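You operate a simulated robot arm through the tools that you are given. There is no shell and no other tool. Be economical: measure what you need, move in short steps, check, and stop when the job is done.

The job below is to be done with a simulated two-armed robot. You get a single attempt, and the scene is never put back.

Task
Top all three tumblers up to their lines from the slim jug.
Fine: put the jug back. Set down upright: slim jug.

It is judged by the outcome, as a careful person would: the job done as asked, and still so three seconds after it is handed in. It fails if anything else is knocked over, pushed out of place, dropped, spilled or broken.

Robot
Two 6-joint arms with two-finger parallel grippers on one trunk, on a base that drives. Base frame: it is fixed to the floor where the robot stands at the start and does not move with it; the origin is under the middle of the robot, x ahead of it, y to its left, z up; the surface under the hand at the start is at about z = 0.74. Readings come in m, degrees, newtons and seconds.
The left shoulder is at the start at [0.08, 0.216, 1.61], the right one opposite. With the tool pointing down near the work surface each hand reaches from about 0.1 to 0.56 m from the robot's upright axis, wherever it stands, measured 20 degrees to its own side. Payload 3.43 kg a hand.
The TCP of each hand is the grasp point between the finger pads, 0.03 m short of the fingertips. In the tool frame z runs along the fingers and y along their closing line. The gripper opens to 0.094 m. The fingers are 0.028 m wide and 0.01 m thick; the gripper's body (0.05 by 0.096 m) begins 0.055 m behind the TCP.
Orientation is that of the tool frame in the base frame, as [roll, pitch, yaw] about the fixed x, y, z axes, in that order (R = Rz(yaw) Ry(pitch) Rx(roll)). With the fingers straight down and closing along the base's y, the tool's x points along the base's -x, its y along +y and its z along -z.

Tools
- The arms move only by the tool send_rows. It takes "left_targets", "right_targets" or both (then of equal length, played together; a hand with none holds still); each is a list of rows, each an object (a shift or turn left out is 0, a gripper value left out holds the last) with "dp": the shift along the base's x, y, z in m, a list of three; "delta_rot": the turn, a rotation vector about the base's x, y, z in degrees, a list of three; "grip": the finger opening in m, from 0 to 0.094. In form: [{"dp": [x, y, z], "delta_rot": [rx, ry, rz], "grip": grip}, ...]. A call has 1 to 20 rows; each row is the pose to reach, as a shift and turn from the pose commanded when the call began. Rows are played at 5 a second. More than 0.05 m and 8.6 degrees between two rows, or a gripper value outside its range, and nothing of the call is played. Where a pose cannot be reached the arm comes as near as it can. A force on the tool above 40 N (or 10 N above the force at the start of the call, whichever is more), or a blocked arm, ends the call early, and 0.2 s more pass. The fingers move at their own pace (about 0.072 m/s each) and stop on an object; they squeeze with about 23 N. The grip force told is the motor's: it shows also when the fingers shut on nothing. Time passes only in rows, and 0.2 s behind the last, so rows that repeat a pose let the fingers close. The reply holds the time, the measured pose of the TCP, the force on the tool along the base axes, the opening and the grip force, in the units named above and with some noise, with the torque about the TCP (base axes, N m) and any sound that the robot's microphone picked up.
- Cameras (640 x 400 px; columns grow to the right, rows downward): "scene" is now at [0.1018, -0.0134, 1.769]; the picture's right is [-0.10, -0.99, 0.00], its down [-0.82, 0.08, -0.57] and it looks along [0.57, -0.06, -0.82] (base axes); focal length 251 px, centre (320, 200). "left" rides on the left gripper at [0.076, -0.014, -0.102] in its tool frame; the picture's right is [0.18, 0.98, 0.00], its down [-0.75, 0.14, -0.64] and it looks along [-0.63, 0.12, 0.77] (tool axes); focal length 243 px, centre (320, 200). "right" rides on the right gripper at [0.076, 0.014, -0.103] in its tool frame; the picture's right is [-0.18, 0.98, 0.00], its down [-0.75, -0.14, -0.64] and it looks along [-0.63, -0.12, 0.77] (tool axes); focal length 243 px, centre (320, 200). There is no depth. A picture from a camera that has moved, and an enlarged one, comes with that camera's place and axes in the base frame and with its lens. The place of the scene camera against the robot may be out by one fixed shift of up to 0.012 m in any direction.
- capture(camera): a new picture of that camera. The clock stands still meanwhile.
- lift_body(by): slides the trunk up (or, below 0, down) by that many m; the arms and the scene camera ride with it, the base frame stays. It gives what a move gives, with no picture.
- base_move(legs): drives the robot by 1 to 6 legs, each [ahead, left, turn to the left] in m, m and degrees, along the robot's own axes; the way and the turn of a leg run together, so that a leg with both is an arc; at most 1.5 m and 180 degrees a leg. The arms and the cameras ride along, it lands a little off, and it stops where it bumps. It gives what a move gives.
- turn_head(pan, tilt): turns the head with the scene camera to pan (to the left, within 86 degrees either way) and tilt (down, from -29 to 69), counted from straight ahead of the robot. It gives what a move gives.
- close_up(camera, box): a new picture of the part [left, top, right, bottom] of that camera's present view, enlarged. The clock stands still meanwhile.
- job_done(): hands the job in; it is judged then, once.

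Go step by step. Nothing tells you exact positions but the pictures and the camera data: compare them with the known pose of the tool, close in by small moves and look again before you grip or let go. The budget is 120 turns and 88 pictures, counting those below and the enlarged ones. Unless the task says otherwise, let go and move clear before handing in, and close with one line.

The tools are called as a command line: name --argument value ..., lists and objects as JSON in quotes. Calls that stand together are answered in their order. send_rows: Moves the arms, as the interface text tells. Its arguments: {"type":"object","properties":{"left_targets":{"type":"array","items":{"type":"object","properties":{"dp":{"type":"array","items":{"type":"number"}},"delta_rot":{"type":"array","items":{"type":"number"}},"grip":{"type":"number"}}}},"right_targets":{"type":"array","items":{"type":"object","properties":{"dp":{"type":"array","items":{"type":"number"}},"delta_rot":{"type":"array","items":{"type":"number"}},"grip":{"type":"number"}}}}},"required":[]} The other tools are called the same way: lift_body (by) slides the trunk up or down; base_move (legs) drives the base; turn_head (pan, tilt) turns the head that bears the scene camera; capture (camera) takes a picture; close_up (camera, box) takes an enlarged picture of a part of a camera's view; job_done () hands the job in.

At the start:

```text
clock: 0.0
left_tcp_pos: [0.5547, 0.2366, 0.9996]
left_tool_rot: [-180.0, 0.1, 179.9]
left_force: [-0.1, -0.2, 0.0]
left_wrist_torque: [0.0, 0.02, 0.02]
left_grip_width: 0.0939
left_grasp_force: 0.0
right_tcp_pos: [0.6267, -0.2151, 1.1265]
right_tool_rot: [-180.0, 0.0, 180.0]
right_force: [0.5, -0.2, 0.9]
right_wrist_torque: [0.0, 0.02, 0.01]
right_grip_width: 0.094
right_grasp_force: 0.1
trunk travel left (down, up): [-0.84, 0.0]
robot x, y, heading: [-0.0013, -0.0013, 0.2]
head pan, tilt: [-5.7, 55.0]
```

scene: 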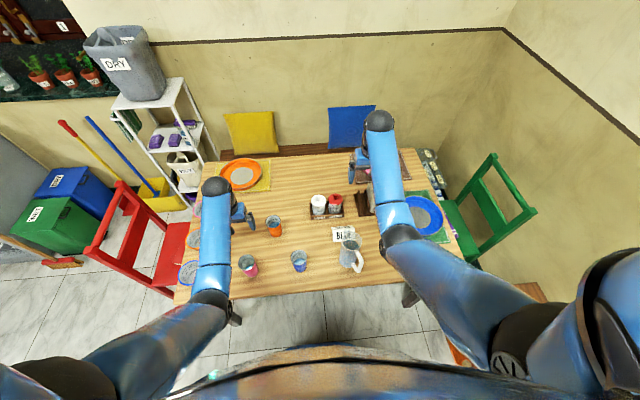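
right: 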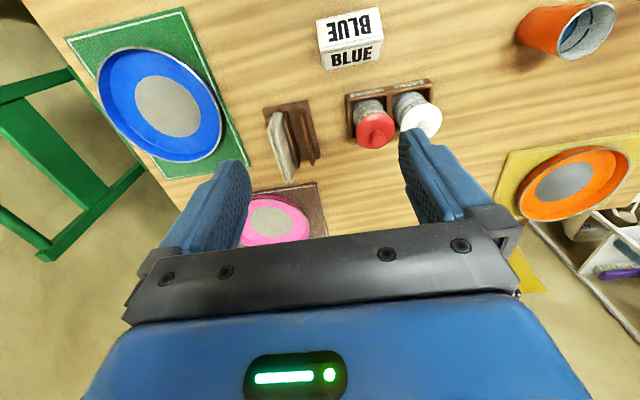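
left: 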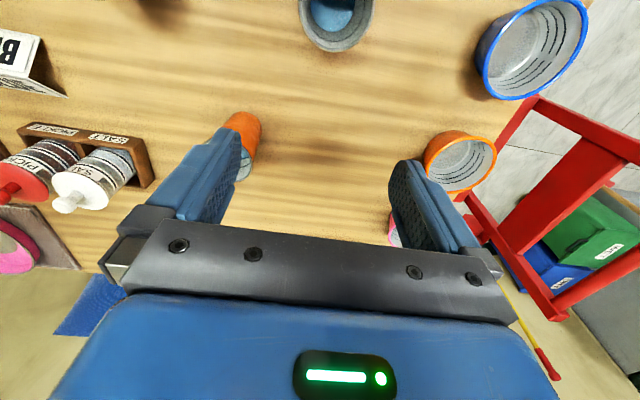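

I see three tumblers (pink, blue, orange) and a jug with a handle near a BLUE sign. I'll enlarge the table to see them better.

close_up --camera "scene" --box '[220, 200, 380, 300]'

close_up --camera "scene" --box '[160, 140, 480, 340]'

```text
4.00 times, centred on (300, 250) of scene
camera zoom: at [0.1018, -0.0134, 1.769], right [-0.1, -0.99, 0.0], down [-0.82, 0.08, -0.57], along [0.57, -0.06, -0.82], focal length 1004 px, centre (400, 0)
```

zoom: 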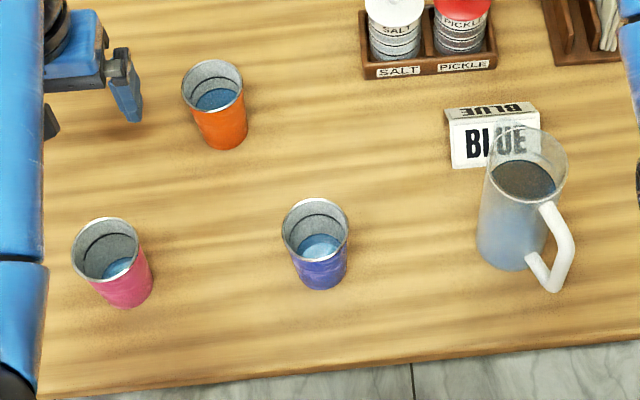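

```text
2.00 times, centred on (320, 240) of scene
camera zoom: at [0.1018, -0.0134, 1.769], right [-0.1, -0.99, 0.0], down [-0.82, 0.08, -0.57], along [0.57, -0.06, -0.82], focal length 502 px, centre (320, 120)
```

zoom: 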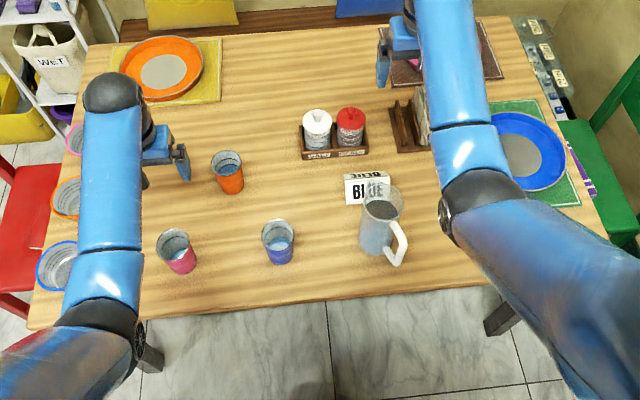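

The jug is at about (0.485, -0.165), handle pointing back and to the right. The tumblers are near pink (0.477, 0.237), blue (0.476, 0.035) and orange (0.648, 0.138). I'll lift the left hand clear and draw the right one back to look at the jug.

send_rows --left_targets '[{"dp": [0, 0, 0.04]}, {"dp": [0, 0, 0.08]}, {"dp": [-0.02, 0.02, 0.12]}, {"dp": [-0.04, 0.04, 0.16]}, {"dp": [-0.06, 0.05, 0.2]}, {"dp": [-0.08, 0.06, 0.24]}, {"dp": [-0.1, 0.07, 0.28]}]' --right_targets '[{"dp": [-0.03, -0.01, 0.02]}, {"dp": [-0.07, -0.02, 0.04]}, {"dp": [-0.11, -0.03, 0.06]}, {"dp": [-0.15, -0.04, 0.08]}, {"dp": [-0.19, -0.05, 0.1]}, {"dp": [-0.23, -0.06, 0.12]}, {"dp": [-0.27, -0.07, 0.14]}]'

capture --camera "right"

capture --camera "left"

```text
clock: 1.6
left_tcp_pos: [0.5465, 0.3009, 1.0858]
left_tool_rot: [180.0, 0.2, -179.9]
left_force: [0.0, -0.1, 0.1]
left_wrist_torque: [-0.01, -0.02, -0.01]
left_grip_width: 0.0943
left_grasp_force: 0.1
left hand out of reach, approached as far as the arm can: row 3, 4, 5, 6, 7
right_tcp_pos: [0.41, -0.278, 1.0446]
right_tool_rot: [-180.0, 0.4, -179.9]
right_force: [0.5, 0.4, 0.9]
right_wrist_torque: [0.02, -0.04, 0.0]
right_grip_width: 0.094
right_grasp_force: 0.0
right hand out of reach, approached as far as the arm can: row 1, 2, 3, 4, 5, 6, 7
trunk travel left (down, up): [-0.84, 0.0]
robot x, y, heading: [-0.0008, -0.0016, -0.0]
head pan, tilt: [-5.7, 55.0]
```

```text
82 pictures are left
camera right: at [0.333, -0.264, 1.1471], right [0.18, 0.98, 0.0], down [0.75, -0.14, 0.65], along [0.64, -0.12, -0.76], focal length 243 px, centre (320, 200)
```

right: 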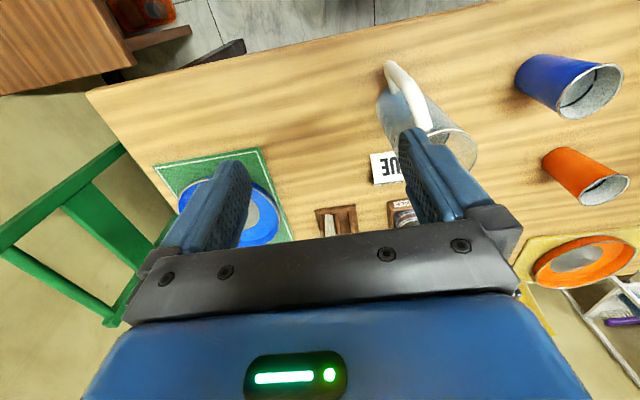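

```text
81 pictures are left
camera left: at [0.4677, 0.2856, 1.1871], right [-0.18, 0.98, 0.0], down [0.75, 0.14, 0.64], along [0.63, 0.12, -0.76], focal length 243 px, centre (320, 200)
```

left: 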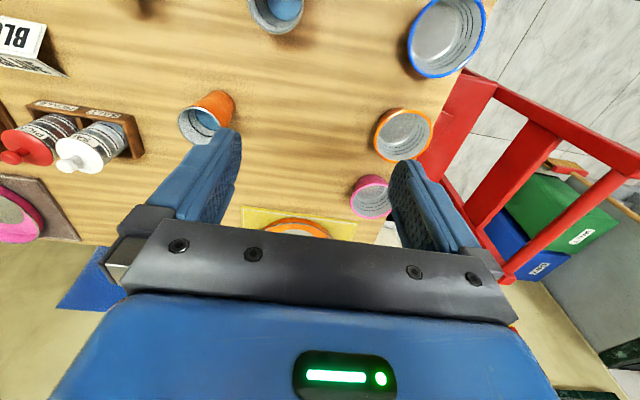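

The upper workspace is limited with the tool pointing down. I'll pitch the right tool toward horizontal, at this height and clear of the jug.

send_rows --right_targets '[{"delta_rot": [0, -8, 0]}, {"delta_rot": [0, -16, 0]}, {"delta_rot": [0, -24, 0]}, {"delta_rot": [0, -32, 0]}, {"delta_rot": [0, -40, 0]}, {"delta_rot": [0, -48, 0]}]'

```text
clock: 3.0
left_tcp_pos: [0.5485, 0.2999, 1.0845]
left_tool_rot: [180.0, 0.1, -180.0]
left_force: [-0.7, 0.4, 0.2]
left_wrist_torque: [-0.05, -0.03, 0.0]
left_grip_width: 0.0942
left_grasp_force: 0.1
right_tcp_pos: [0.4084, -0.2802, 1.0394]
right_tool_rot: [-180.0, 48.2, -180.0]
right_force: [-0.1, -0.9, 0.2]
right_wrist_torque: [0.0, 0.02, -0.01]
right_grip_width: 0.094
right_grasp_force: 0.1
trunk travel left (down, up): [-0.84, 0.0]
robot x, y, heading: [0.0014, -0.0002, -0.2]
head pan, tilt: [-5.7, 55.0]
```

Orientation change works. I'll continue to horizontal.

send_rows --right_targets '[{"delta_rot": [0, -8, 0]}, {"delta_rot": [0, -16, 0]}, {"delta_rot": [0, -24, 0]}, {"delta_rot": [0, -32, 0]}, {"delta_rot": [0, -40, 0]}]'

send_rows --right_targets '[{"delta_rot": [0, 0, 8]}, {"delta_rot": [0, 0, 16]}, {"delta_rot": [0, 0, 24]}, {"delta_rot": [0, 0, 32]}, {"delta_rot": [0, 0, 40]}, {"delta_rot": [0, 0, 48]}, {"delta_rot": [0, 0, 55]}]'

capture --camera "scene"

capture --camera "right"

```text
clock: 4.4
left_tcp_pos: [0.549, 0.2993, 1.0868]
left_tool_rot: [-179.9, 0.1, 179.9]
left_force: [-0.4, 0.6, -1.0]
left_wrist_torque: [-0.02, -0.01, 0.0]
left_grip_width: 0.094
left_grasp_force: 0.2
right_tcp_pos: [0.436, -0.2475, 1.0598]
right_tool_rot: [-60.5, 88.4, -53.5]
right_force: [0.1, -0.9, -0.1]
right_wrist_torque: [-0.02, -0.01, -0.01]
right_grip_width: 0.0941
right_grasp_force: 0.1
trunk travel left (down, up): [-0.84, 0.0]
robot x, y, heading: [-0.001, 0.0006, -0.1]
head pan, tilt: [-5.7, 55.0]
stopped in row 5 (right hand): the arm was blocked; the commanded pose is now the measured one
```

```text
clock: 5.0
left_tcp_pos: [0.5502, 0.2979, 1.0829]
left_tool_rot: [179.9, 0.0, 180.0]
left_force: [-0.3, 0.4, -0.5]
left_wrist_torque: [0.0, 0.02, -0.01]
left_grip_width: 0.0941
left_grasp_force: 0.1
right_tcp_pos: [0.4338, -0.194, 1.0508]
right_tool_rot: [-70.4, 89.1, -40.1]
right_force: [-0.3, -0.1, 0.4]
right_wrist_torque: [-0.01, -0.02, 0.05]
right_grip_width: 0.0941
right_grasp_force: 0.0
trunk travel left (down, up): [-0.84, 0.0]
robot x, y, heading: [-0.0, -0.0009, -0.1]
head pan, tilt: [-5.7, 55.0]
stopped in row 3 (right hand): the arm was blocked; the commanded pose is now the measured one
```

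```text
80 pictures are left
camera scene: at [0.1036, -0.0138, 1.7685], right [-0.1, -0.99, 0.0], down [-0.82, 0.08, -0.57], along [0.57, -0.06, -0.82], focal length 251 px, centre (320, 200)
```

scene: 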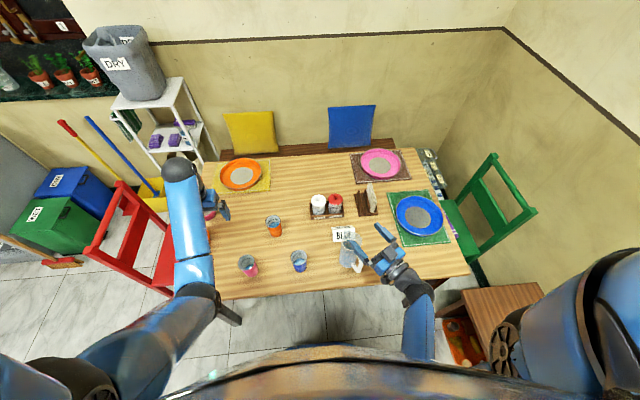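

```text
79 pictures are left
camera right: at [0.3391, -0.2343, 0.9741], right [-0.5, 0.85, 0.17], down [-0.49, -0.44, 0.75], along [0.71, 0.29, 0.64], focal length 243 px, centre (320, 200)
```

right: 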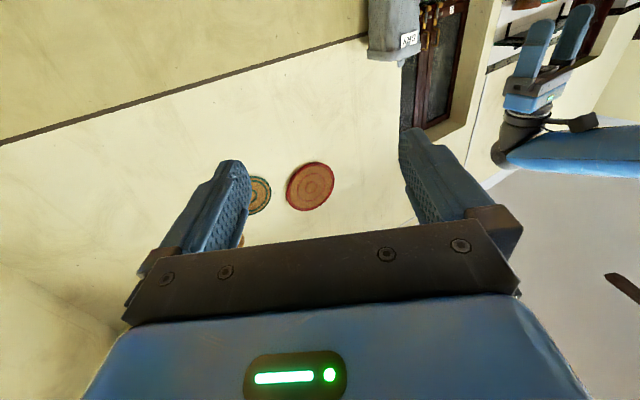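

The arm neared a singular pose when level and drifted left. I'll back off, nose the tool down again, and go lower, where the forearm slopes more.

send_rows --right_targets '[{"dp": [-0.02, -0.03, 0], "delta_rot": [-4, 6.9, 0]}, {"dp": [-0.03, -0.06, 0], "delta_rot": [-8, 13.8, 0]}, {"dp": [-0.04, -0.09, 0], "delta_rot": [-12, 20.8, 0]}, {"dp": [-0.04, -0.12, 0], "delta_rot": [-15, 26, 0]}]'

```text
clock: 5.6
left_tcp_pos: [0.5476, 0.2992, 1.0832]
left_tool_rot: [-180.0, -0.1, 179.9]
left_force: [0.8, 0.0, -0.2]
left_wrist_torque: [0.0, -0.01, 0.03]
left_grip_width: 0.0939
left_grasp_force: 0.0
right_tcp_pos: [0.4117, -0.1631, 1.0519]
right_tool_rot: [-172.7, 78.9, -129.1]
right_force: [-0.4, -0.5, -0.2]
right_wrist_torque: [0.02, 0.01, 0.01]
right_grip_width: 0.0938
right_grasp_force: 0.1
trunk travel left (down, up): [-0.84, 0.0]
robot x, y, heading: [0.0005, -0.0011, -0.1]
head pan, tilt: [-5.7, 55.0]
stopped in row 2 (right hand): the arm was blocked; the commanded pose is now the measured one
```

The arm is still lagging through the near-singular spot. I'll try again with smaller moves.

send_rows --right_targets '[{"dp": [0, 0, 0]}, {"dp": [0, -0.01, 0.0], "delta_rot": [-3, 3, 0]}, {"dp": [0, -0.02, 0.0], "delta_rot": [-6, 6, 0]}]'

```text
clock: 6.4
left_tcp_pos: [0.5492, 0.2982, 1.0852]
left_tool_rot: [180.0, 0.1, -179.9]
left_force: [0.2, -1.3, -1.1]
left_wrist_torque: [-0.02, 0.02, 0.01]
left_grip_width: 0.0939
left_grasp_force: 0.0
right_tcp_pos: [0.4079, -0.1722, 1.0506]
right_tool_rot: [-176.3, 70.2, -130.6]
right_force: [0.4, 0.2, 0.2]
right_wrist_torque: [0.0, -0.01, 0.03]
right_grip_width: 0.094
right_grasp_force: 0.2
trunk travel left (down, up): [-0.84, 0.0]
robot x, y, heading: [0.0006, -0.0002, 0.1]
head pan, tilt: [-5.7, 55.0]
```

It responds again. I'll move right, away from the jug's airspace.

send_rows --right_targets '[{"dp": [0, -0.025, 0], "delta_rot": [-2, 2, 0]}, {"dp": [0, -0.05, 0], "delta_rot": [-4, 4, 0]}, {"dp": [0, -0.075, 0], "delta_rot": [-6, 6, 0]}, {"dp": [0, -0.1, 0], "delta_rot": [-7, 7, 0]}, {"dp": [-0.01, -0.12, 0], "delta_rot": [-7, 7, 0]}]'

```text
clock: 7.6
left_tcp_pos: [0.5491, 0.2981, 1.0854]
left_tool_rot: [-179.9, 0.1, 180.0]
left_force: [-0.4, 0.1, 0.2]
left_wrist_torque: [-0.02, 0.0, -0.04]
left_grip_width: 0.0941
left_grasp_force: 0.0
right_tcp_pos: [0.4023, -0.3066, 1.0543]
right_tool_rot: [-176.2, 60.4, -132.7]
right_force: [0.3, -0.1, -0.6]
right_wrist_torque: [-0.01, 0.02, 0.03]
right_grip_width: 0.0941
right_grasp_force: 0.1
trunk travel left (down, up): [-0.84, 0.0]
robot x, y, heading: [0.0021, -0.0008, -0.3]
head pan, tilt: [-5.7, 55.0]
```

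Now it sits at yaw ≈ 47°, 30° nose-down. I'll lower it and look at the jug.

send_rows --right_targets '[{"dp": [0, 0, -0.03]}, {"dp": [0, 0, -0.06]}, {"dp": [0, 0, -0.09]}, {"dp": [-0.01, 0, -0.12]}]'

capture --camera "right"

close_up --camera "scene" --box '[280, 190, 440, 290]'

```text
clock: 8.6
left_tcp_pos: [0.5488, 0.2985, 1.0851]
left_tool_rot: [180.0, 0.0, 179.9]
left_force: [0.6, -0.4, -0.6]
left_wrist_torque: [0.0, 0.04, 0.0]
left_grip_width: 0.0941
left_grasp_force: 0.1
right_tcp_pos: [0.3902, -0.3051, 0.933]
right_tool_rot: [-176.3, 60.6, -132.6]
right_force: [-0.1, 0.8, -0.2]
right_wrist_torque: [-0.02, -0.01, -0.01]
right_grip_width: 0.0938
right_grasp_force: 0.1
trunk travel left (down, up): [-0.84, 0.0]
robot x, y, heading: [-0.0012, -0.0009, 0.2]
head pan, tilt: [-5.7, 55.0]
```

```text
78 pictures are left
camera right: at [0.2899, -0.3835, 0.917], right [-0.62, 0.77, 0.13], down [-0.06, -0.21, 0.98], along [0.78, 0.6, 0.18], focal length 243 px, centre (320, 200)
```

right: 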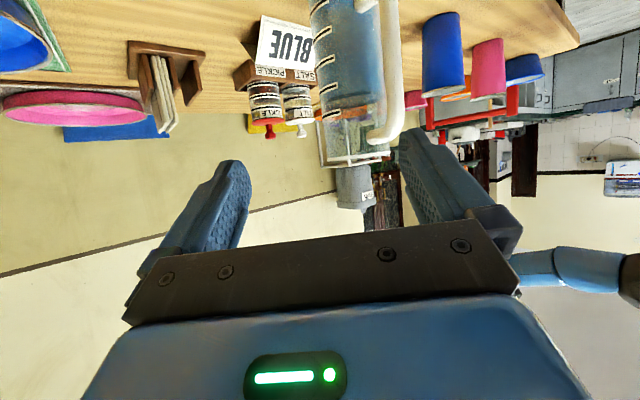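

```text
4.00 times, centred on (360, 240) of scene
camera zoom: at [0.1016, -0.0134, 1.7691], right [-0.1, -1.0, 0.0], down [-0.82, 0.08, -0.57], along [0.57, -0.06, -0.82], focal length 1004 px, centre (160, 40)
```

zoom: 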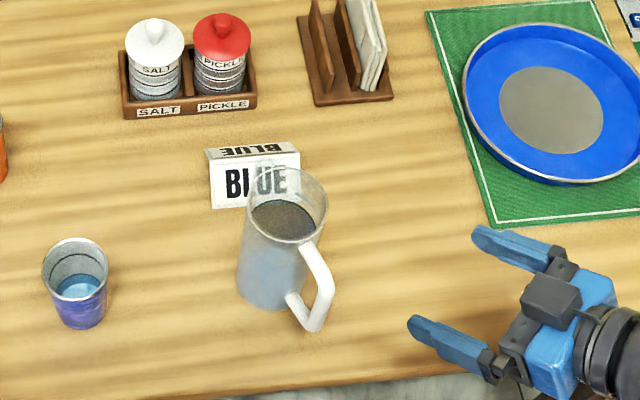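

I can see the jug with its handle toward the robot. I'll enlarge for the handle direction.

close_up --camera "right" --box '[240, 0, 480, 150]'

close_up --camera "scene" --box '[330, 225, 378, 275]'

```text
2.67 times, centred on (360, 75) of right
camera zoom: at [0.2899, -0.3835, 0.917], right [-0.62, 0.77, 0.13], down [-0.06, -0.21, 0.98], along [0.78, 0.6, 0.18], focal length 647 px, centre (213, 533)
```

zoom: 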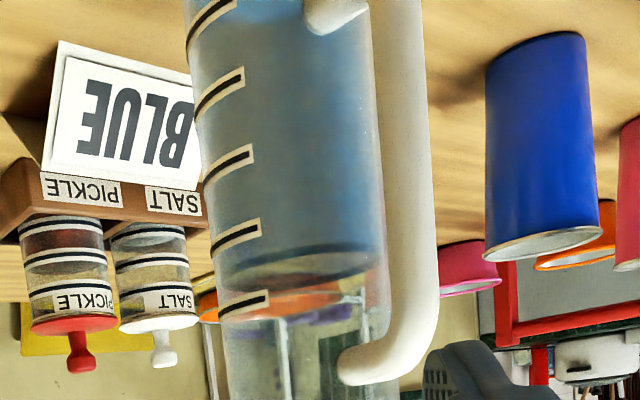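

```text
8.00 times, centred on (354, 250) of scene
camera zoom: at [0.1016, -0.0134, 1.7691], right [-0.1, -1.0, 0.0], down [-0.82, 0.08, -0.57], along [0.57, -0.06, -0.82], focal length 2007 px, centre (48, -200)
```

zoom: 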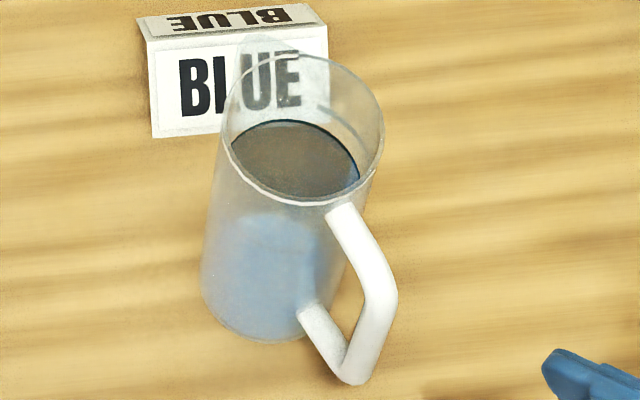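

Handle direction from both cameras gives a pour axis of about 20° yaw, handle spanning z 0.79–0.91. I'll set the tool yaw to 20°, back off a little, then lower the trunk for better reach.

send_rows --right_targets '[{"dp": [0, 0, 0.02], "delta_rot": [0, 0, -6]}, {"dp": [-0.01, 0.02, 0.05], "delta_rot": [0, 0, -12]}, {"dp": [-0.02, 0.04, 0.08], "delta_rot": [0, 0, -18]}, {"dp": [-0.03, 0.06, 0.1], "delta_rot": [0, 0, -23]}]'

lift_body --by -0.15

```text
clock: 9.4
left_tcp_pos: [0.5505, 0.2986, 1.0838]
left_tool_rot: [-180.0, -0.2, 180.0]
left_force: [0.1, -0.1, -0.5]
left_wrist_torque: [-0.01, 0.0, -0.03]
left_grip_width: 0.0938
left_grasp_force: 0.1
right_tcp_pos: [0.4421, -0.3365, 1.0658]
right_tool_rot: [-152.6, 61.7, -129.3]
right_force: [-0.2, 0.9, -0.8]
right_wrist_torque: [0.0, 0.0, -0.03]
right_grip_width: 0.0941
right_grasp_force: 0.0
trunk travel left (down, up): [-0.84, 0.0]
robot x, y, heading: [0.0006, 0.0007, 0.0]
head pan, tilt: [-5.7, 55.0]
stopped in row 4 (right hand): the arm was blocked; the commanded pose is now the measured one
```

```text
clock: 11.1
left_tcp_pos: [0.5489, 0.2986, 0.9343]
left_tool_rot: [179.9, 0.1, 179.9]
left_force: [-0.6, 0.0, 1.3]
left_wrist_torque: [0.0, 0.01, -0.03]
left_grip_width: 0.0938
left_grasp_force: 0.0
right_tcp_pos: [0.4413, -0.3359, 0.9171]
right_tool_rot: [-152.3, 61.6, -129.0]
right_force: [0.2, -0.1, 0.1]
right_wrist_torque: [-0.01, -0.01, -0.02]
right_grip_width: 0.0941
right_grasp_force: 0.2
trunk travel left (down, up): [-0.69, 0.15]
robot x, y, heading: [-0.0003, -0.0016, -0.1]
head pan, tilt: [-5.7, 55.0]
```

The arm dislikes being folded close, so a higher trunk is better. I'll raise it again and set orientation at a lower hand height.

lift_body --by 0.15

send_rows --right_targets '[{"dp": [-0.01, 0, -0.04]}, {"dp": [-0.02, 0, -0.08]}, {"dp": [-0.03, 0, -0.12]}]'

```text
clock: 12.9
left_tcp_pos: [0.5493, 0.2986, 1.0859]
left_tool_rot: [180.0, 0.1, -180.0]
left_force: [0.4, 0.3, 0.4]
left_wrist_torque: [0.0, 0.0, 0.01]
left_grip_width: 0.0938
left_grasp_force: 0.1
right_tcp_pos: [0.4412, -0.337, 1.0678]
right_tool_rot: [-152.7, 61.6, -129.5]
right_force: [0.1, -1.0, -0.3]
right_wrist_torque: [0.0, 0.01, -0.02]
right_grip_width: 0.094
right_grasp_force: 0.2
trunk travel left (down, up): [-0.84, 0.0]
robot x, y, heading: [-0.0006, 0.0034, 0.2]
head pan, tilt: [-5.7, 55.0]
```

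```text
clock: 13.7
left_tcp_pos: [0.5487, 0.2999, 1.0849]
left_tool_rot: [-179.9, 0.1, 180.0]
left_force: [1.0, -0.6, -0.5]
left_wrist_torque: [0.0, 0.0, 0.01]
left_grip_width: 0.0939
left_grasp_force: 0.1
right_tcp_pos: [0.4138, -0.3408, 0.9501]
right_tool_rot: [-151.2, 61.5, -128.2]
right_force: [-0.2, 0.2, 0.2]
right_wrist_torque: [0.01, 0.02, 0.0]
right_grip_width: 0.0943
right_grasp_force: 0.1
trunk travel left (down, up): [-0.84, 0.0]
robot x, y, heading: [-0.0003, -0.0008, -0.1]
head pan, tilt: [-5.7, 55.0]
```

I'll level the roll by 15°, then pitch up to horizontal while staying to the right of the jug.

send_rows --right_targets '[{"dp": [-0.01, 0, -0.02], "delta_rot": [6.3, 2.25, -3.05]}, {"dp": [-0.02, 0, -0.04], "delta_rot": [12.6, 4.5, -6.1]}, {"dp": [-0.02, 0, -0.05], "delta_rot": [12.6, 4.5, -6.1]}]'

send_rows --right_targets '[{"dp": [0, 0, -0.01], "delta_rot": [2.1, -5.8, 0]}, {"dp": [-0.01, 0.01, -0.02], "delta_rot": [4.2, -11.6, 0]}, {"dp": [-0.02, 0.02, -0.03], "delta_rot": [6.3, -17.4, 0]}, {"dp": [-0.02, 0.03, -0.04], "delta_rot": [8.4, -23.2, 0]}]'

```text
clock: 14.5
left_tcp_pos: [0.5482, 0.2989, 1.085]
left_tool_rot: [179.9, 0.1, -180.0]
left_force: [0.8, 0.3, 0.2]
left_wrist_torque: [-0.01, 0.01, 0.01]
left_grip_width: 0.0938
left_grasp_force: 0.2
right_tcp_pos: [0.3883, -0.3361, 0.8977]
right_tool_rot: [177.8, 65.1, -162.0]
right_force: [0.8, -0.3, -1.1]
right_wrist_torque: [0.02, 0.04, -0.01]
right_grip_width: 0.0939
right_grasp_force: 0.1
trunk travel left (down, up): [-0.84, 0.0]
robot x, y, heading: [-0.0004, -0.0034, 0.3]
head pan, tilt: [-5.7, 55.0]
```

```text
clock: 15.5
left_tcp_pos: [0.5495, 0.2982, 1.085]
left_tool_rot: [179.9, 0.1, -180.0]
left_force: [-0.2, -0.1, 0.6]
left_wrist_torque: [0.0, 0.01, 0.02]
left_grip_width: 0.094
left_grasp_force: 0.0
right_tcp_pos: [0.3715, -0.3078, 0.856]
right_tool_rot: [95.9, 89.3, 116.1]
right_force: [0.5, 0.2, -0.2]
right_wrist_torque: [0.02, -0.05, -0.03]
right_grip_width: 0.094
right_grasp_force: 0.0
trunk travel left (down, up): [-0.84, 0.0]
robot x, y, heading: [0.0001, 0.0032, 0.1]
head pan, tilt: [-5.7, 55.0]
```

The tool is level at yaw 20°, z 0.856. I'll look along it before sliding left in line with the handle.

capture --camera "right"

close_up --camera "scene" --box '[280, 210, 440, 310]'

```text
74 pictures are left
camera right: at [0.2702, -0.3285, 0.7804], right [-0.34, 0.92, 0.19], down [-0.55, -0.36, 0.75], along [0.76, 0.15, 0.63], focal length 243 px, centre (320, 200)
```

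right: 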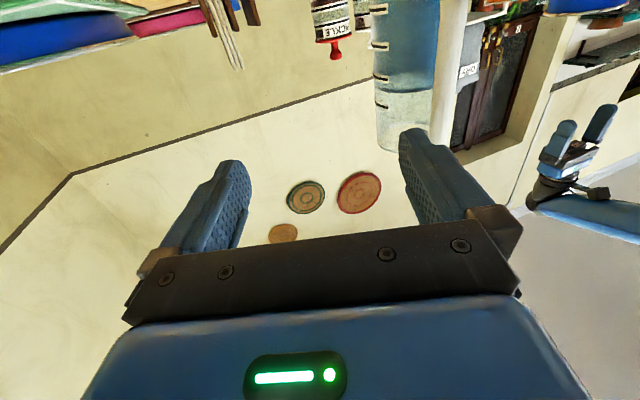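

```text
4.00 times, centred on (360, 260) of scene
camera zoom: at [0.1029, -0.0151, 1.769], right [-0.1, -1.0, 0.0], down [-0.82, 0.08, -0.57], along [0.57, -0.06, -0.82], focal length 1004 px, centre (160, -40)
```

zoom: 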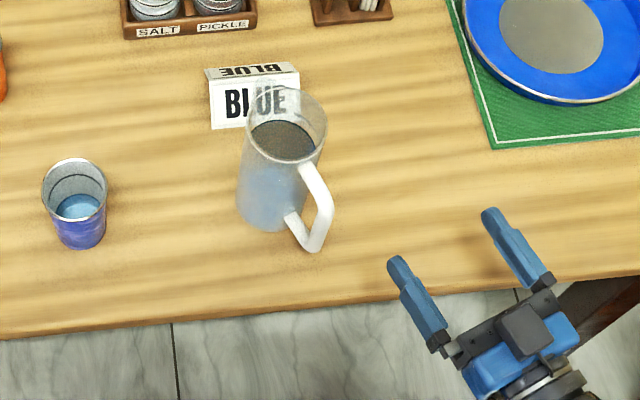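

I'll slide left into line with the jug at a 0.13 m standoff, then check symmetry.

send_rows --right_targets '[{"dp": [-0.005, 0.03, 0.004]}, {"dp": [-0.01, 0.06, 0.004]}, {"dp": [-0.01, 0.09, 0.004]}, {"dp": [-0.01, 0.098, 0.004]}]'

capture --camera "right"

close_up --camera "scene" --box '[280, 210, 440, 310]'

```text
clock: 16.5
left_tcp_pos: [0.5488, 0.2993, 1.085]
left_tool_rot: [-179.9, 0.0, 179.9]
left_force: [0.0, 1.0, 0.2]
left_wrist_torque: [0.0, 0.05, 0.02]
left_grip_width: 0.0942
left_grasp_force: 0.0
right_tcp_pos: [0.3601, -0.2076, 0.8614]
right_tool_rot: [105.3, 89.5, 125.5]
right_force: [-0.3, 0.3, -0.3]
right_wrist_torque: [0.0, -0.01, -0.02]
right_grip_width: 0.0939
right_grasp_force: 0.0
trunk travel left (down, up): [-0.84, 0.0]
robot x, y, heading: [-0.0017, 0.005, -0.2]
head pan, tilt: [-5.7, 55.0]
```

```text
72 pictures are left
camera right: at [0.2576, -0.2298, 0.7861], right [-0.34, 0.92, 0.19], down [-0.55, -0.36, 0.75], along [0.76, 0.15, 0.63], focal length 243 px, centre (320, 200)
```

right: 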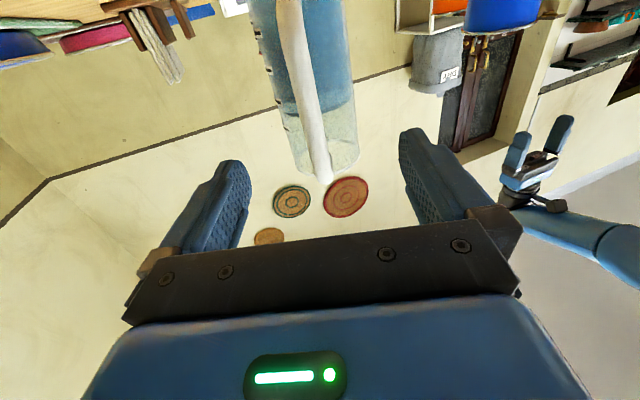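

```text
4.00 times, centred on (360, 260) of scene
camera zoom: at [0.1014, -0.0133, 1.7691], right [-0.1, -1.0, 0.0], down [-0.82, 0.08, -0.57], along [0.57, -0.06, -0.82], focal length 1004 px, centre (160, -40)
```

zoom: 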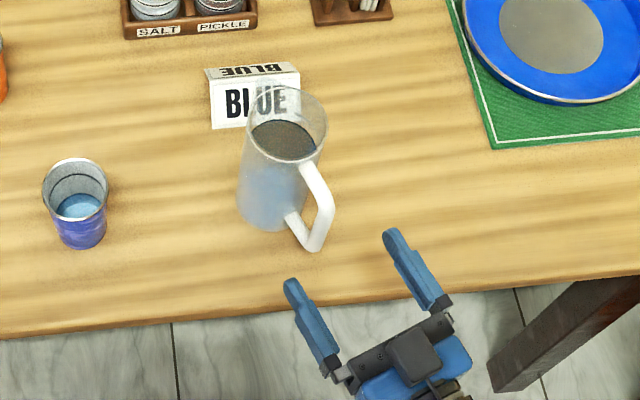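

Both views agree: the jug axis is about 0.13 m ahead, needing about 4 mm to the right. I'll shift and advance partway.

send_rows --right_targets '[{"dp": [0.0013, -0.0036, 0]}, {"dp": [0.02, 0.0034, 0]}, {"dp": [0.039, 0.0102, 0]}, {"dp": [0.058, 0.017, 0]}]'

capture --camera "right"

close_up --camera "scene" --box '[320, 220, 400, 270]'

```text
clock: 17.5
left_tcp_pos: [0.5502, 0.2992, 1.0835]
left_tool_rot: [179.9, 0.2, -180.0]
left_force: [0.1, -0.2, 0.0]
left_wrist_torque: [0.04, -0.03, -0.01]
left_grip_width: 0.094
left_grasp_force: 0.2
right_tcp_pos: [0.4186, -0.1896, 0.8609]
right_tool_rot: [108.1, 89.4, 128.5]
right_force: [0.3, 0.4, -0.6]
right_wrist_torque: [-0.01, 0.02, -0.01]
right_grip_width: 0.0938
right_grasp_force: 0.1
trunk travel left (down, up): [-0.84, 0.0]
robot x, y, heading: [-0.0008, -0.0005, -0.0]
head pan, tilt: [-5.7, 55.0]
```

```text
70 pictures are left
camera right: at [0.3181, -0.2117, 0.7843], right [-0.34, 0.92, 0.19], down [-0.55, -0.36, 0.75], along [0.76, 0.15, 0.63], focal length 243 px, centre (320, 200)
```

right: 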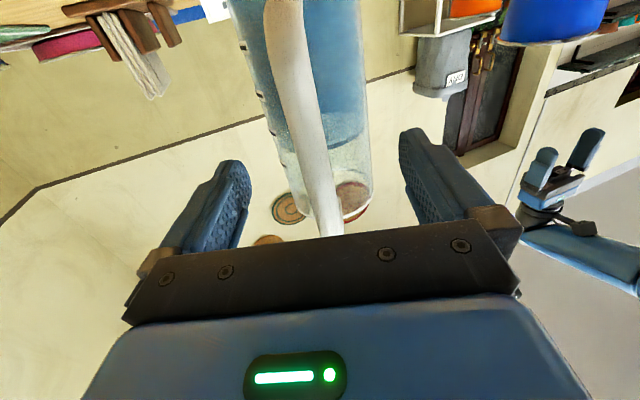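

```text
8.00 times, centred on (360, 245) of scene
camera zoom: at [0.1026, -0.0132, 1.769], right [-0.1, -1.0, 0.0], down [-0.82, 0.08, -0.57], along [0.57, -0.06, -0.82], focal length 2007 px, centre (0, -160)
```

zoom: 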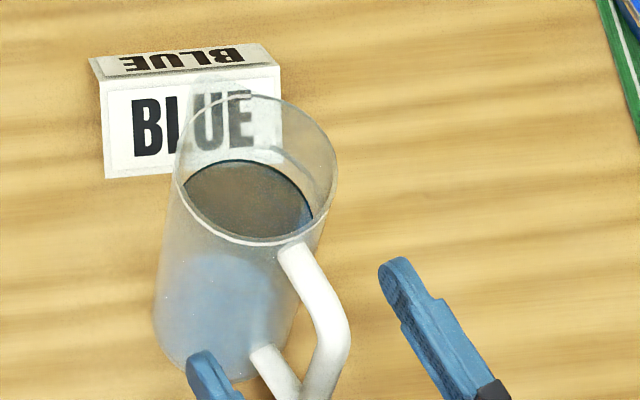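

Well centred. I'll advance another 45 mm and check palm clearance to the handle.

send_rows --right_targets '[{"dp": [0.014, 0.0051, 0]}, {"dp": [0.028, 0.0102, 0]}, {"dp": [0.042, 0.0153, 0]}]'

capture --camera "right"

close_up --camera "scene" --box '[320, 220, 400, 270]'

```text
clock: 18.3
left_tcp_pos: [0.5494, 0.299, 1.0851]
left_tool_rot: [180.0, 0.1, -180.0]
left_force: [0.4, -0.9, -0.4]
left_wrist_torque: [0.02, -0.04, 0.01]
left_grip_width: 0.0941
left_grasp_force: 0.1
right_tcp_pos: [0.4629, -0.1756, 0.8612]
right_tool_rot: [106.4, 89.3, 126.7]
right_force: [-0.1, 0.0, -0.1]
right_wrist_torque: [0.04, -0.02, 0.05]
right_grip_width: 0.0939
right_grasp_force: 0.1
trunk travel left (down, up): [-0.84, 0.0]
robot x, y, heading: [0.0008, -0.0004, 0.0]
head pan, tilt: [-5.7, 55.0]
```

```text
68 pictures are left
camera right: at [0.3603, -0.1974, 0.7851], right [-0.34, 0.92, 0.19], down [-0.55, -0.36, 0.75], along [0.76, 0.15, 0.63], focal length 243 px, centre (320, 200)
```

right: 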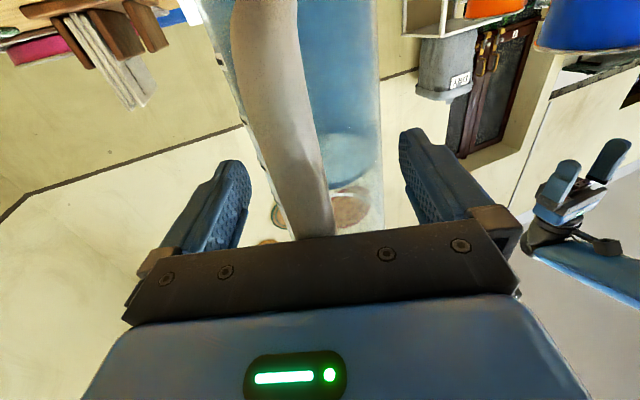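

```text
8.00 times, centred on (360, 245) of scene
camera zoom: at [0.1024, -0.0131, 1.769], right [-0.1, -1.0, 0.0], down [-0.82, 0.08, -0.57], along [0.57, -0.06, -0.82], focal length 2007 px, centre (0, -160)
```

zoom: 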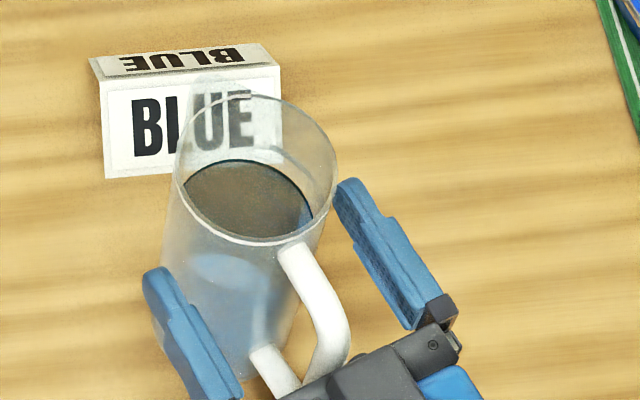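

No contact and the jug hasn't moved, with fingertips just at the axis. I'll ease 7 mm further.

send_rows --right_targets '[{"dp": [0.0035, 0.0013, 0]}, {"dp": [0.0068, 0.0025, 0]}]'

close_up --camera "scene" --box '[330, 230, 394, 270]'

```text
clock: 18.9
left_tcp_pos: [0.5493, 0.2992, 1.0843]
left_tool_rot: [180.0, 0.2, -179.9]
left_force: [0.1, -0.5, 0.2]
left_wrist_torque: [0.02, -0.01, 0.01]
left_grip_width: 0.094
left_grasp_force: 0.2
right_tcp_pos: [0.468, -0.1736, 0.8605]
right_tool_rot: [104.8, 89.4, 125.0]
right_force: [-2.6, -2.0, 1.4]
right_wrist_torque: [-0.01, 0.06, -0.03]
right_grip_width: 0.094
right_grasp_force: 0.1
trunk travel left (down, up): [-0.84, 0.0]
robot x, y, heading: [-0.001, -0.0014, -0.0]
head pan, tilt: [-5.7, 55.0]
```

```text
10.00 times, centred on (362, 250) of scene
camera zoom: at [0.1014, -0.0134, 1.7691], right [-0.1, -1.0, 0.0], down [-0.82, 0.08, -0.57], along [0.57, -0.06, -0.82], focal length 2509 px, centre (-100, -300)
```

zoom: 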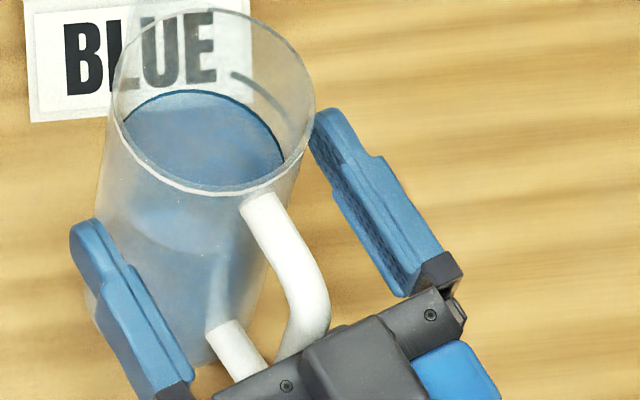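

Palm just touches the handle (3 N). I'll back off 3 mm and close.

send_rows --right_targets '[{"dp": [-0.0028, -0.001, 0]}, {"dp": [-0.0028, -0.001, 0], "grip": 0.08}, {"dp": [-0.0028, -0.001, 0], "grip": 0.06}, {"dp": [-0.0028, -0.001, 0], "grip": 0.04}, {"dp": [-0.0028, -0.001, 0], "grip": 0.04}]'

close_up --camera "scene" --box '[330, 230, 394, 270]'

```text
clock: 20.1
left_tcp_pos: [0.5498, 0.2986, 1.0847]
left_tool_rot: [180.0, 0.0, -179.9]
left_force: [0.9, -0.3, -0.1]
left_wrist_torque: [0.0, 0.01, 0.04]
left_grip_width: 0.0938
left_grasp_force: 0.0
right_tcp_pos: [0.4645, -0.1742, 0.8617]
right_tool_rot: [104.1, 89.5, 124.6]
right_force: [-0.2, 0.1, 0.3]
right_wrist_torque: [-0.06, -0.13, 0.02]
right_grip_width: 0.0636
right_grasp_force: 22.9
trunk travel left (down, up): [-0.84, 0.0]
robot x, y, heading: [-0.0014, 0.0001, -0.1]
head pan, tilt: [-5.7, 55.0]
```

```text
10.00 times, centred on (362, 250) of scene
camera zoom: at [0.1015, -0.013, 1.7691], right [-0.1, -1.0, 0.0], down [-0.82, 0.08, -0.57], along [0.57, -0.06, -0.82], focal length 2509 px, centre (-100, -300)
```

zoom: 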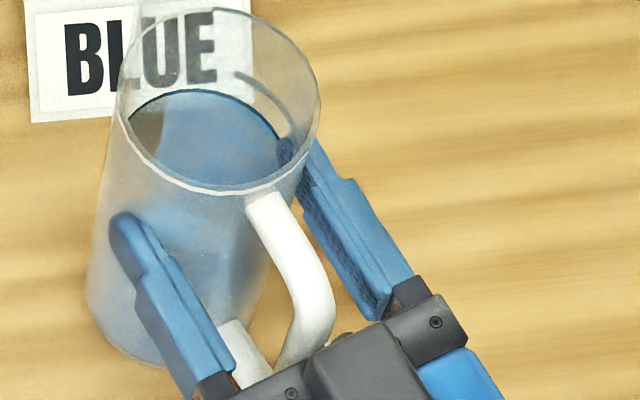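

Gripped at 0.064 m with 23 N, jug still standing. I'll lift 2 cm gently and check for slip.

send_rows --right_targets '[{"dp": [0, 0, 0.005]}, {"dp": [0, 0, 0.01]}, {"dp": [0, 0, 0.015]}, {"dp": [0, 0, 0.02]}, {"dp": [0, 0, 0.02]}, {"dp": [0, 0, 0.02]}]'

capture --camera "scene"

close_up --camera "scene" --box '[320, 220, 400, 270]'

```text
clock: 21.5
left_tcp_pos: [0.5488, 0.2985, 1.0847]
left_tool_rot: [-179.9, 0.0, 180.0]
left_force: [-0.4, -0.4, -0.6]
left_wrist_torque: [0.01, -0.03, -0.02]
left_grip_width: 0.094
left_grasp_force: 0.1
right_tcp_pos: [0.4649, -0.1736, 0.8828]
right_tool_rot: [108.6, 89.5, 129.0]
right_force: [-0.2, -0.7, -4.8]
right_wrist_torque: [-0.05, 0.1, -0.01]
right_grip_width: 0.064
right_grasp_force: 23.1
trunk travel left (down, up): [-0.84, 0.0]
robot x, y, heading: [-0.0031, 0.0004, -0.1]
head pan, tilt: [-5.7, 55.0]
```

```text
64 pictures are left
camera scene: at [0.1025, -0.0134, 1.769], right [-0.1, -1.0, 0.0], down [-0.82, 0.08, -0.57], along [0.57, -0.06, -0.82], focal length 251 px, centre (320, 200)
```

scene: 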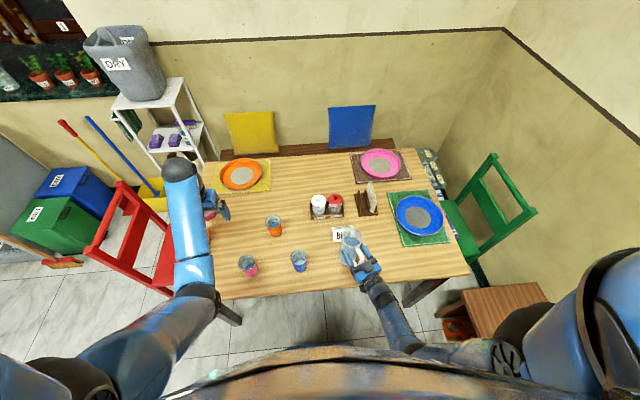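

```text
8.00 times, centred on (360, 245) of scene
camera zoom: at [0.1025, -0.0134, 1.769], right [-0.1, -1.0, 0.0], down [-0.82, 0.08, -0.57], along [0.57, -0.06, -0.82], focal length 2007 px, centre (0, -160)
```

zoom: 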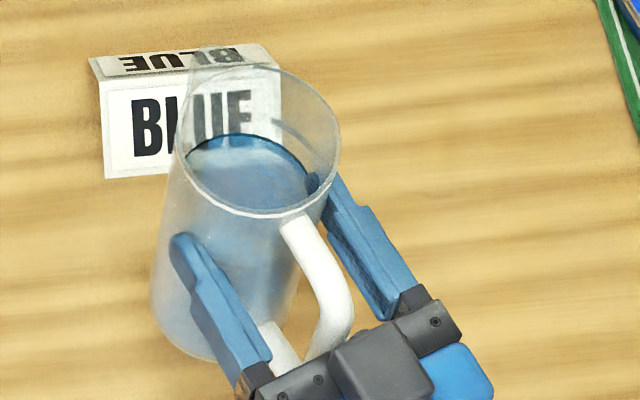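

The jug is held firmly (about 0.5 kg). I'll raise it to clear height, then yaw to face left toward the blue tumbler.

send_rows --right_targets '[{"dp": [0, 0, 0.015]}, {"dp": [0, 0, 0.03]}, {"dp": [0, 0, 0.045]}, {"dp": [0, 0, 0.06]}, {"dp": [0, 0, 0.06], "delta_rot": [0, 0, 4]}, {"dp": [0, 0, 0.06], "delta_rot": [0, 0, 9]}, {"dp": [0, 0, 0.06], "delta_rot": [0, 0, 14]}, {"dp": [0, 0, 0.06], "delta_rot": [0, 0, 19]}, {"dp": [0, 0, 0.06], "delta_rot": [0, 0, 24]}, {"dp": [0, 0, 0.06], "delta_rot": [0, 0, 29]}, {"dp": [0, 0, 0.06], "delta_rot": [0, 0, 30]}]'

```text
clock: 23.9
left_tcp_pos: [0.5492, 0.2983, 1.0846]
left_tool_rot: [180.0, 0.0, 180.0]
left_force: [0.0, -0.2, 0.1]
left_wrist_torque: [0.01, -0.04, 0.02]
left_grip_width: 0.0941
left_grasp_force: 0.0
right_tcp_pos: [0.4646, -0.1748, 0.9415]
right_tool_rot: [104.5, 89.4, 154.7]
right_force: [0.4, 0.0, -6.5]
right_wrist_torque: [-0.09, 0.09, -0.02]
right_grip_width: 0.0637
right_grasp_force: 22.7
trunk travel left (down, up): [-0.84, 0.0]
robot x, y, heading: [-0.0005, -0.0011, 0.2]
head pan, tilt: [-5.7, 55.0]
```

Yaw is 50° now, all steady. On to 80°.

send_rows --right_targets '[{"delta_rot": [0, 0, 5]}, {"delta_rot": [0, 0, 10]}, {"delta_rot": [0, 0, 15]}, {"delta_rot": [0, 0, 20]}, {"delta_rot": [0, 0, 25]}, {"delta_rot": [0, 0, 30]}, {"delta_rot": [0, 0, 30]}]'

capture --camera "scene"

```text
clock: 25.5
left_tcp_pos: [0.5488, 0.2984, 1.0839]
left_tool_rot: [-180.0, 0.0, 179.9]
left_force: [0.9, 0.1, -0.7]
left_wrist_torque: [0.0, 0.01, 0.02]
left_grip_width: 0.0941
left_grasp_force: 0.0
right_tcp_pos: [0.4638, -0.173, 0.9427]
right_tool_rot: [107.7, 89.5, -172.0]
right_force: [0.9, 0.2, -5.3]
right_wrist_torque: [-0.1, 0.02, 0.03]
right_grip_width: 0.0635
right_grasp_force: 23.3
trunk travel left (down, up): [-0.84, 0.0]
robot x, y, heading: [0.0021, 0.0003, 0.0]
head pan, tilt: [-5.7, 55.0]
```

```text
62 pictures are left
camera scene: at [0.1029, -0.0135, 1.769], right [-0.1, -1.0, 0.0], down [-0.82, 0.08, -0.57], along [0.57, -0.06, -0.82], focal length 251 px, centre (320, 200)
```

scene: 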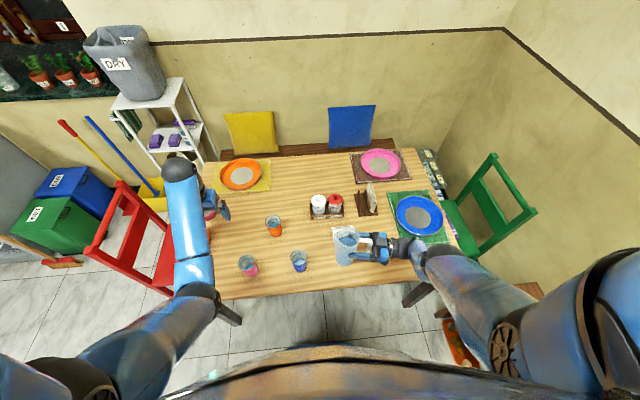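

Facing left. I'll tilt to 40° while bringing the lip near the blue tumbler, not flowing yet.

send_rows --right_targets '[{"dp": [-0.001, 0.01, 0], "delta_rot": [-4.9, 0.9, 0]}, {"dp": [-0.002, 0.02, 0], "delta_rot": [-9.85, 1.74, 0]}, {"dp": [-0.003, 0.03, 0], "delta_rot": [-14.8, 2.6, 0]}, {"dp": [-0.004, 0.04, -0.005], "delta_rot": [-19.7, 3.5, 0]}, {"dp": [-0.005, 0.05, -0.015], "delta_rot": [-24.6, 4.35, 0]}, {"dp": [-0.006, 0.06, -0.025], "delta_rot": [-29.5, 5.2, 0]}, {"dp": [-0.007, 0.07, -0.035], "delta_rot": [-34.5, 6.1, 0]}, {"dp": [-0.008, 0.08, -0.045], "delta_rot": [-39.4, 7, 0]}, {"dp": [-0.008, 0.08, -0.045], "delta_rot": [-39.4, 7, 0]}]'

close_up --camera "scene" --box '[260, 200, 420, 300]'

capture --camera "left"

```text
clock: 26.7
left_tcp_pos: [0.5464, 0.2975, 1.0859]
left_tool_rot: [-179.9, 0.1, -180.0]
left_force: [-0.2, -0.8, 0.7]
left_wrist_torque: [0.02, -0.01, -0.05]
left_grip_width: 0.0941
left_grasp_force: 0.0
right_tcp_pos: [0.4812, -0.1364, 0.8641]
right_tool_rot: [-177.1, 66.7, -97.7]
right_force: [-2.1, -3.6, 4.7]
right_wrist_torque: [-0.31, 0.2, 0.03]
right_grip_width: 0.0638
right_grasp_force: 22.8
right hand out of reach, approached as far as the arm can: row 1, 2, 3, 4, 5, 6
trunk travel left (down, up): [-0.84, 0.0]
robot x, y, heading: [-0.0034, -0.0006, -0.2]
head pan, tilt: [-5.7, 55.0]
stopped in row 6 (right hand): the force on the tool passed its limit at 119 N (the readings are from after the stop); the commanded pose is now the measured one
```

```text
4.00 times, centred on (340, 250) of scene
camera zoom: at [0.0969, -0.0136, 1.7692], right [-0.1, -0.99, 0.0], down [-0.81, 0.08, -0.58], along [0.57, -0.06, -0.82], focal length 1004 px, centre (240, 0)
```

zoom: 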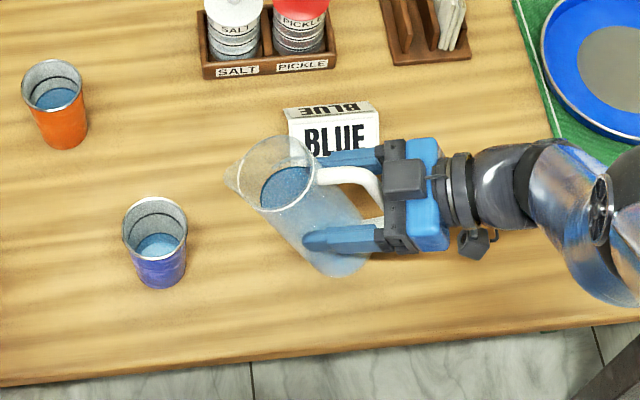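

```text
60 pictures are left
camera left: at [0.468, 0.2838, 1.187], right [-0.18, 0.98, 0.0], down [0.75, 0.14, 0.64], along [0.63, 0.12, -0.77], focal length 243 px, centre (320, 200)
```

left: 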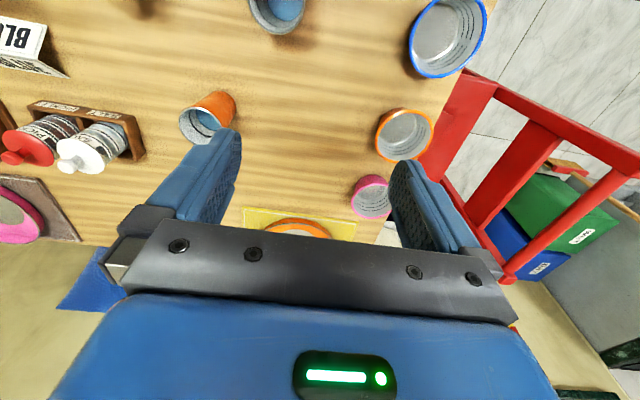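

The reach limit sagged the hand and the jug's heel touched the table, though no water was lost. I'll lift straight up now.

send_rows --right_targets '[{"dp": [0, 0, 0.015]}, {"dp": [0, 0, 0.03]}, {"dp": [0, 0, 0.045]}, {"dp": [0, 0, 0.06]}]'

close_up --camera "scene" --box '[260, 200, 420, 300]'

```text
clock: 27.7
left_tcp_pos: [0.5516, 0.2973, 1.0841]
left_tool_rot: [-179.9, 0.0, -180.0]
left_force: [-0.2, -0.7, -0.3]
left_wrist_torque: [0.01, 0.01, 0.0]
left_grip_width: 0.0939
left_grasp_force: 0.0
right_tcp_pos: [0.5075, -0.1437, 0.8798]
right_tool_rot: [-177.7, 66.7, -98.4]
right_force: [-0.5, 0.2, -5.8]
right_wrist_torque: [-0.06, 0.02, -0.01]
right_grip_width: 0.0638
right_grasp_force: 23.0
right hand out of reach, approached as far as the arm can: row 1, 2, 3, 4
trunk travel left (down, up): [-0.84, 0.0]
robot x, y, heading: [0.0013, -0.0014, -0.2]
head pan, tilt: [-5.7, 55.0]
```

```text
4.00 times, centred on (340, 250) of scene
camera zoom: at [0.1041, -0.014, 1.7689], right [-0.1, -0.99, 0.0], down [-0.82, 0.08, -0.57], along [0.57, -0.06, -0.82], focal length 1004 px, centre (240, 0)
```

zoom: 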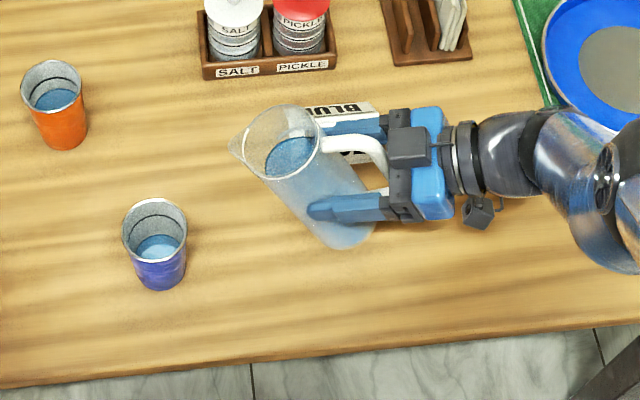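

The sideways yaw plus tilt is at the arm's limit, and it slid forward toward the sign. I'll turn the yaw back toward 45° and pull back, watching reach.

send_rows --right_targets '[{"dp": [-0.01, -0.005, 0], "delta_rot": [0, 0, -6]}, {"dp": [-0.02, -0.01, 0.01], "delta_rot": [0, 0, -12]}, {"dp": [-0.03, -0.01, 0.02], "delta_rot": [0, 0, -18]}, {"dp": [-0.04, -0.01, 0.03], "delta_rot": [0, 0, -24]}, {"dp": [-0.05, -0.01, 0.04], "delta_rot": [0, 0, -30]}, {"dp": [-0.06, -0.01, 0.05], "delta_rot": [0, 0, -36]}]'

```text
clock: 28.5
left_tcp_pos: [0.5464, 0.2969, 1.0844]
left_tool_rot: [179.9, 0.1, 179.8]
left_force: [0.4, -0.9, 0.1]
left_wrist_torque: [0.03, 0.02, -0.01]
left_grip_width: 0.0941
left_grasp_force: 0.0
right_tcp_pos: [0.496, -0.1556, 0.8444]
right_tool_rot: [-173.0, 68.0, -111.0]
right_force: [-7.6, -1.5, 16.6]
right_wrist_torque: [0.25, 0.48, 0.12]
right_grip_width: 0.0638
right_grasp_force: 23.0
right hand out of reach, approached as far as the arm can: row 1, 2, 3
trunk travel left (down, up): [-0.84, 0.0]
robot x, y, heading: [0.0, 0.0007, -0.1]
head pan, tilt: [-5.7, 55.0]
stopped in row 3 (right hand): the force on the tool passed its limit at 83 N (the readings are from after the stop); the commanded pose is now the measured one
```

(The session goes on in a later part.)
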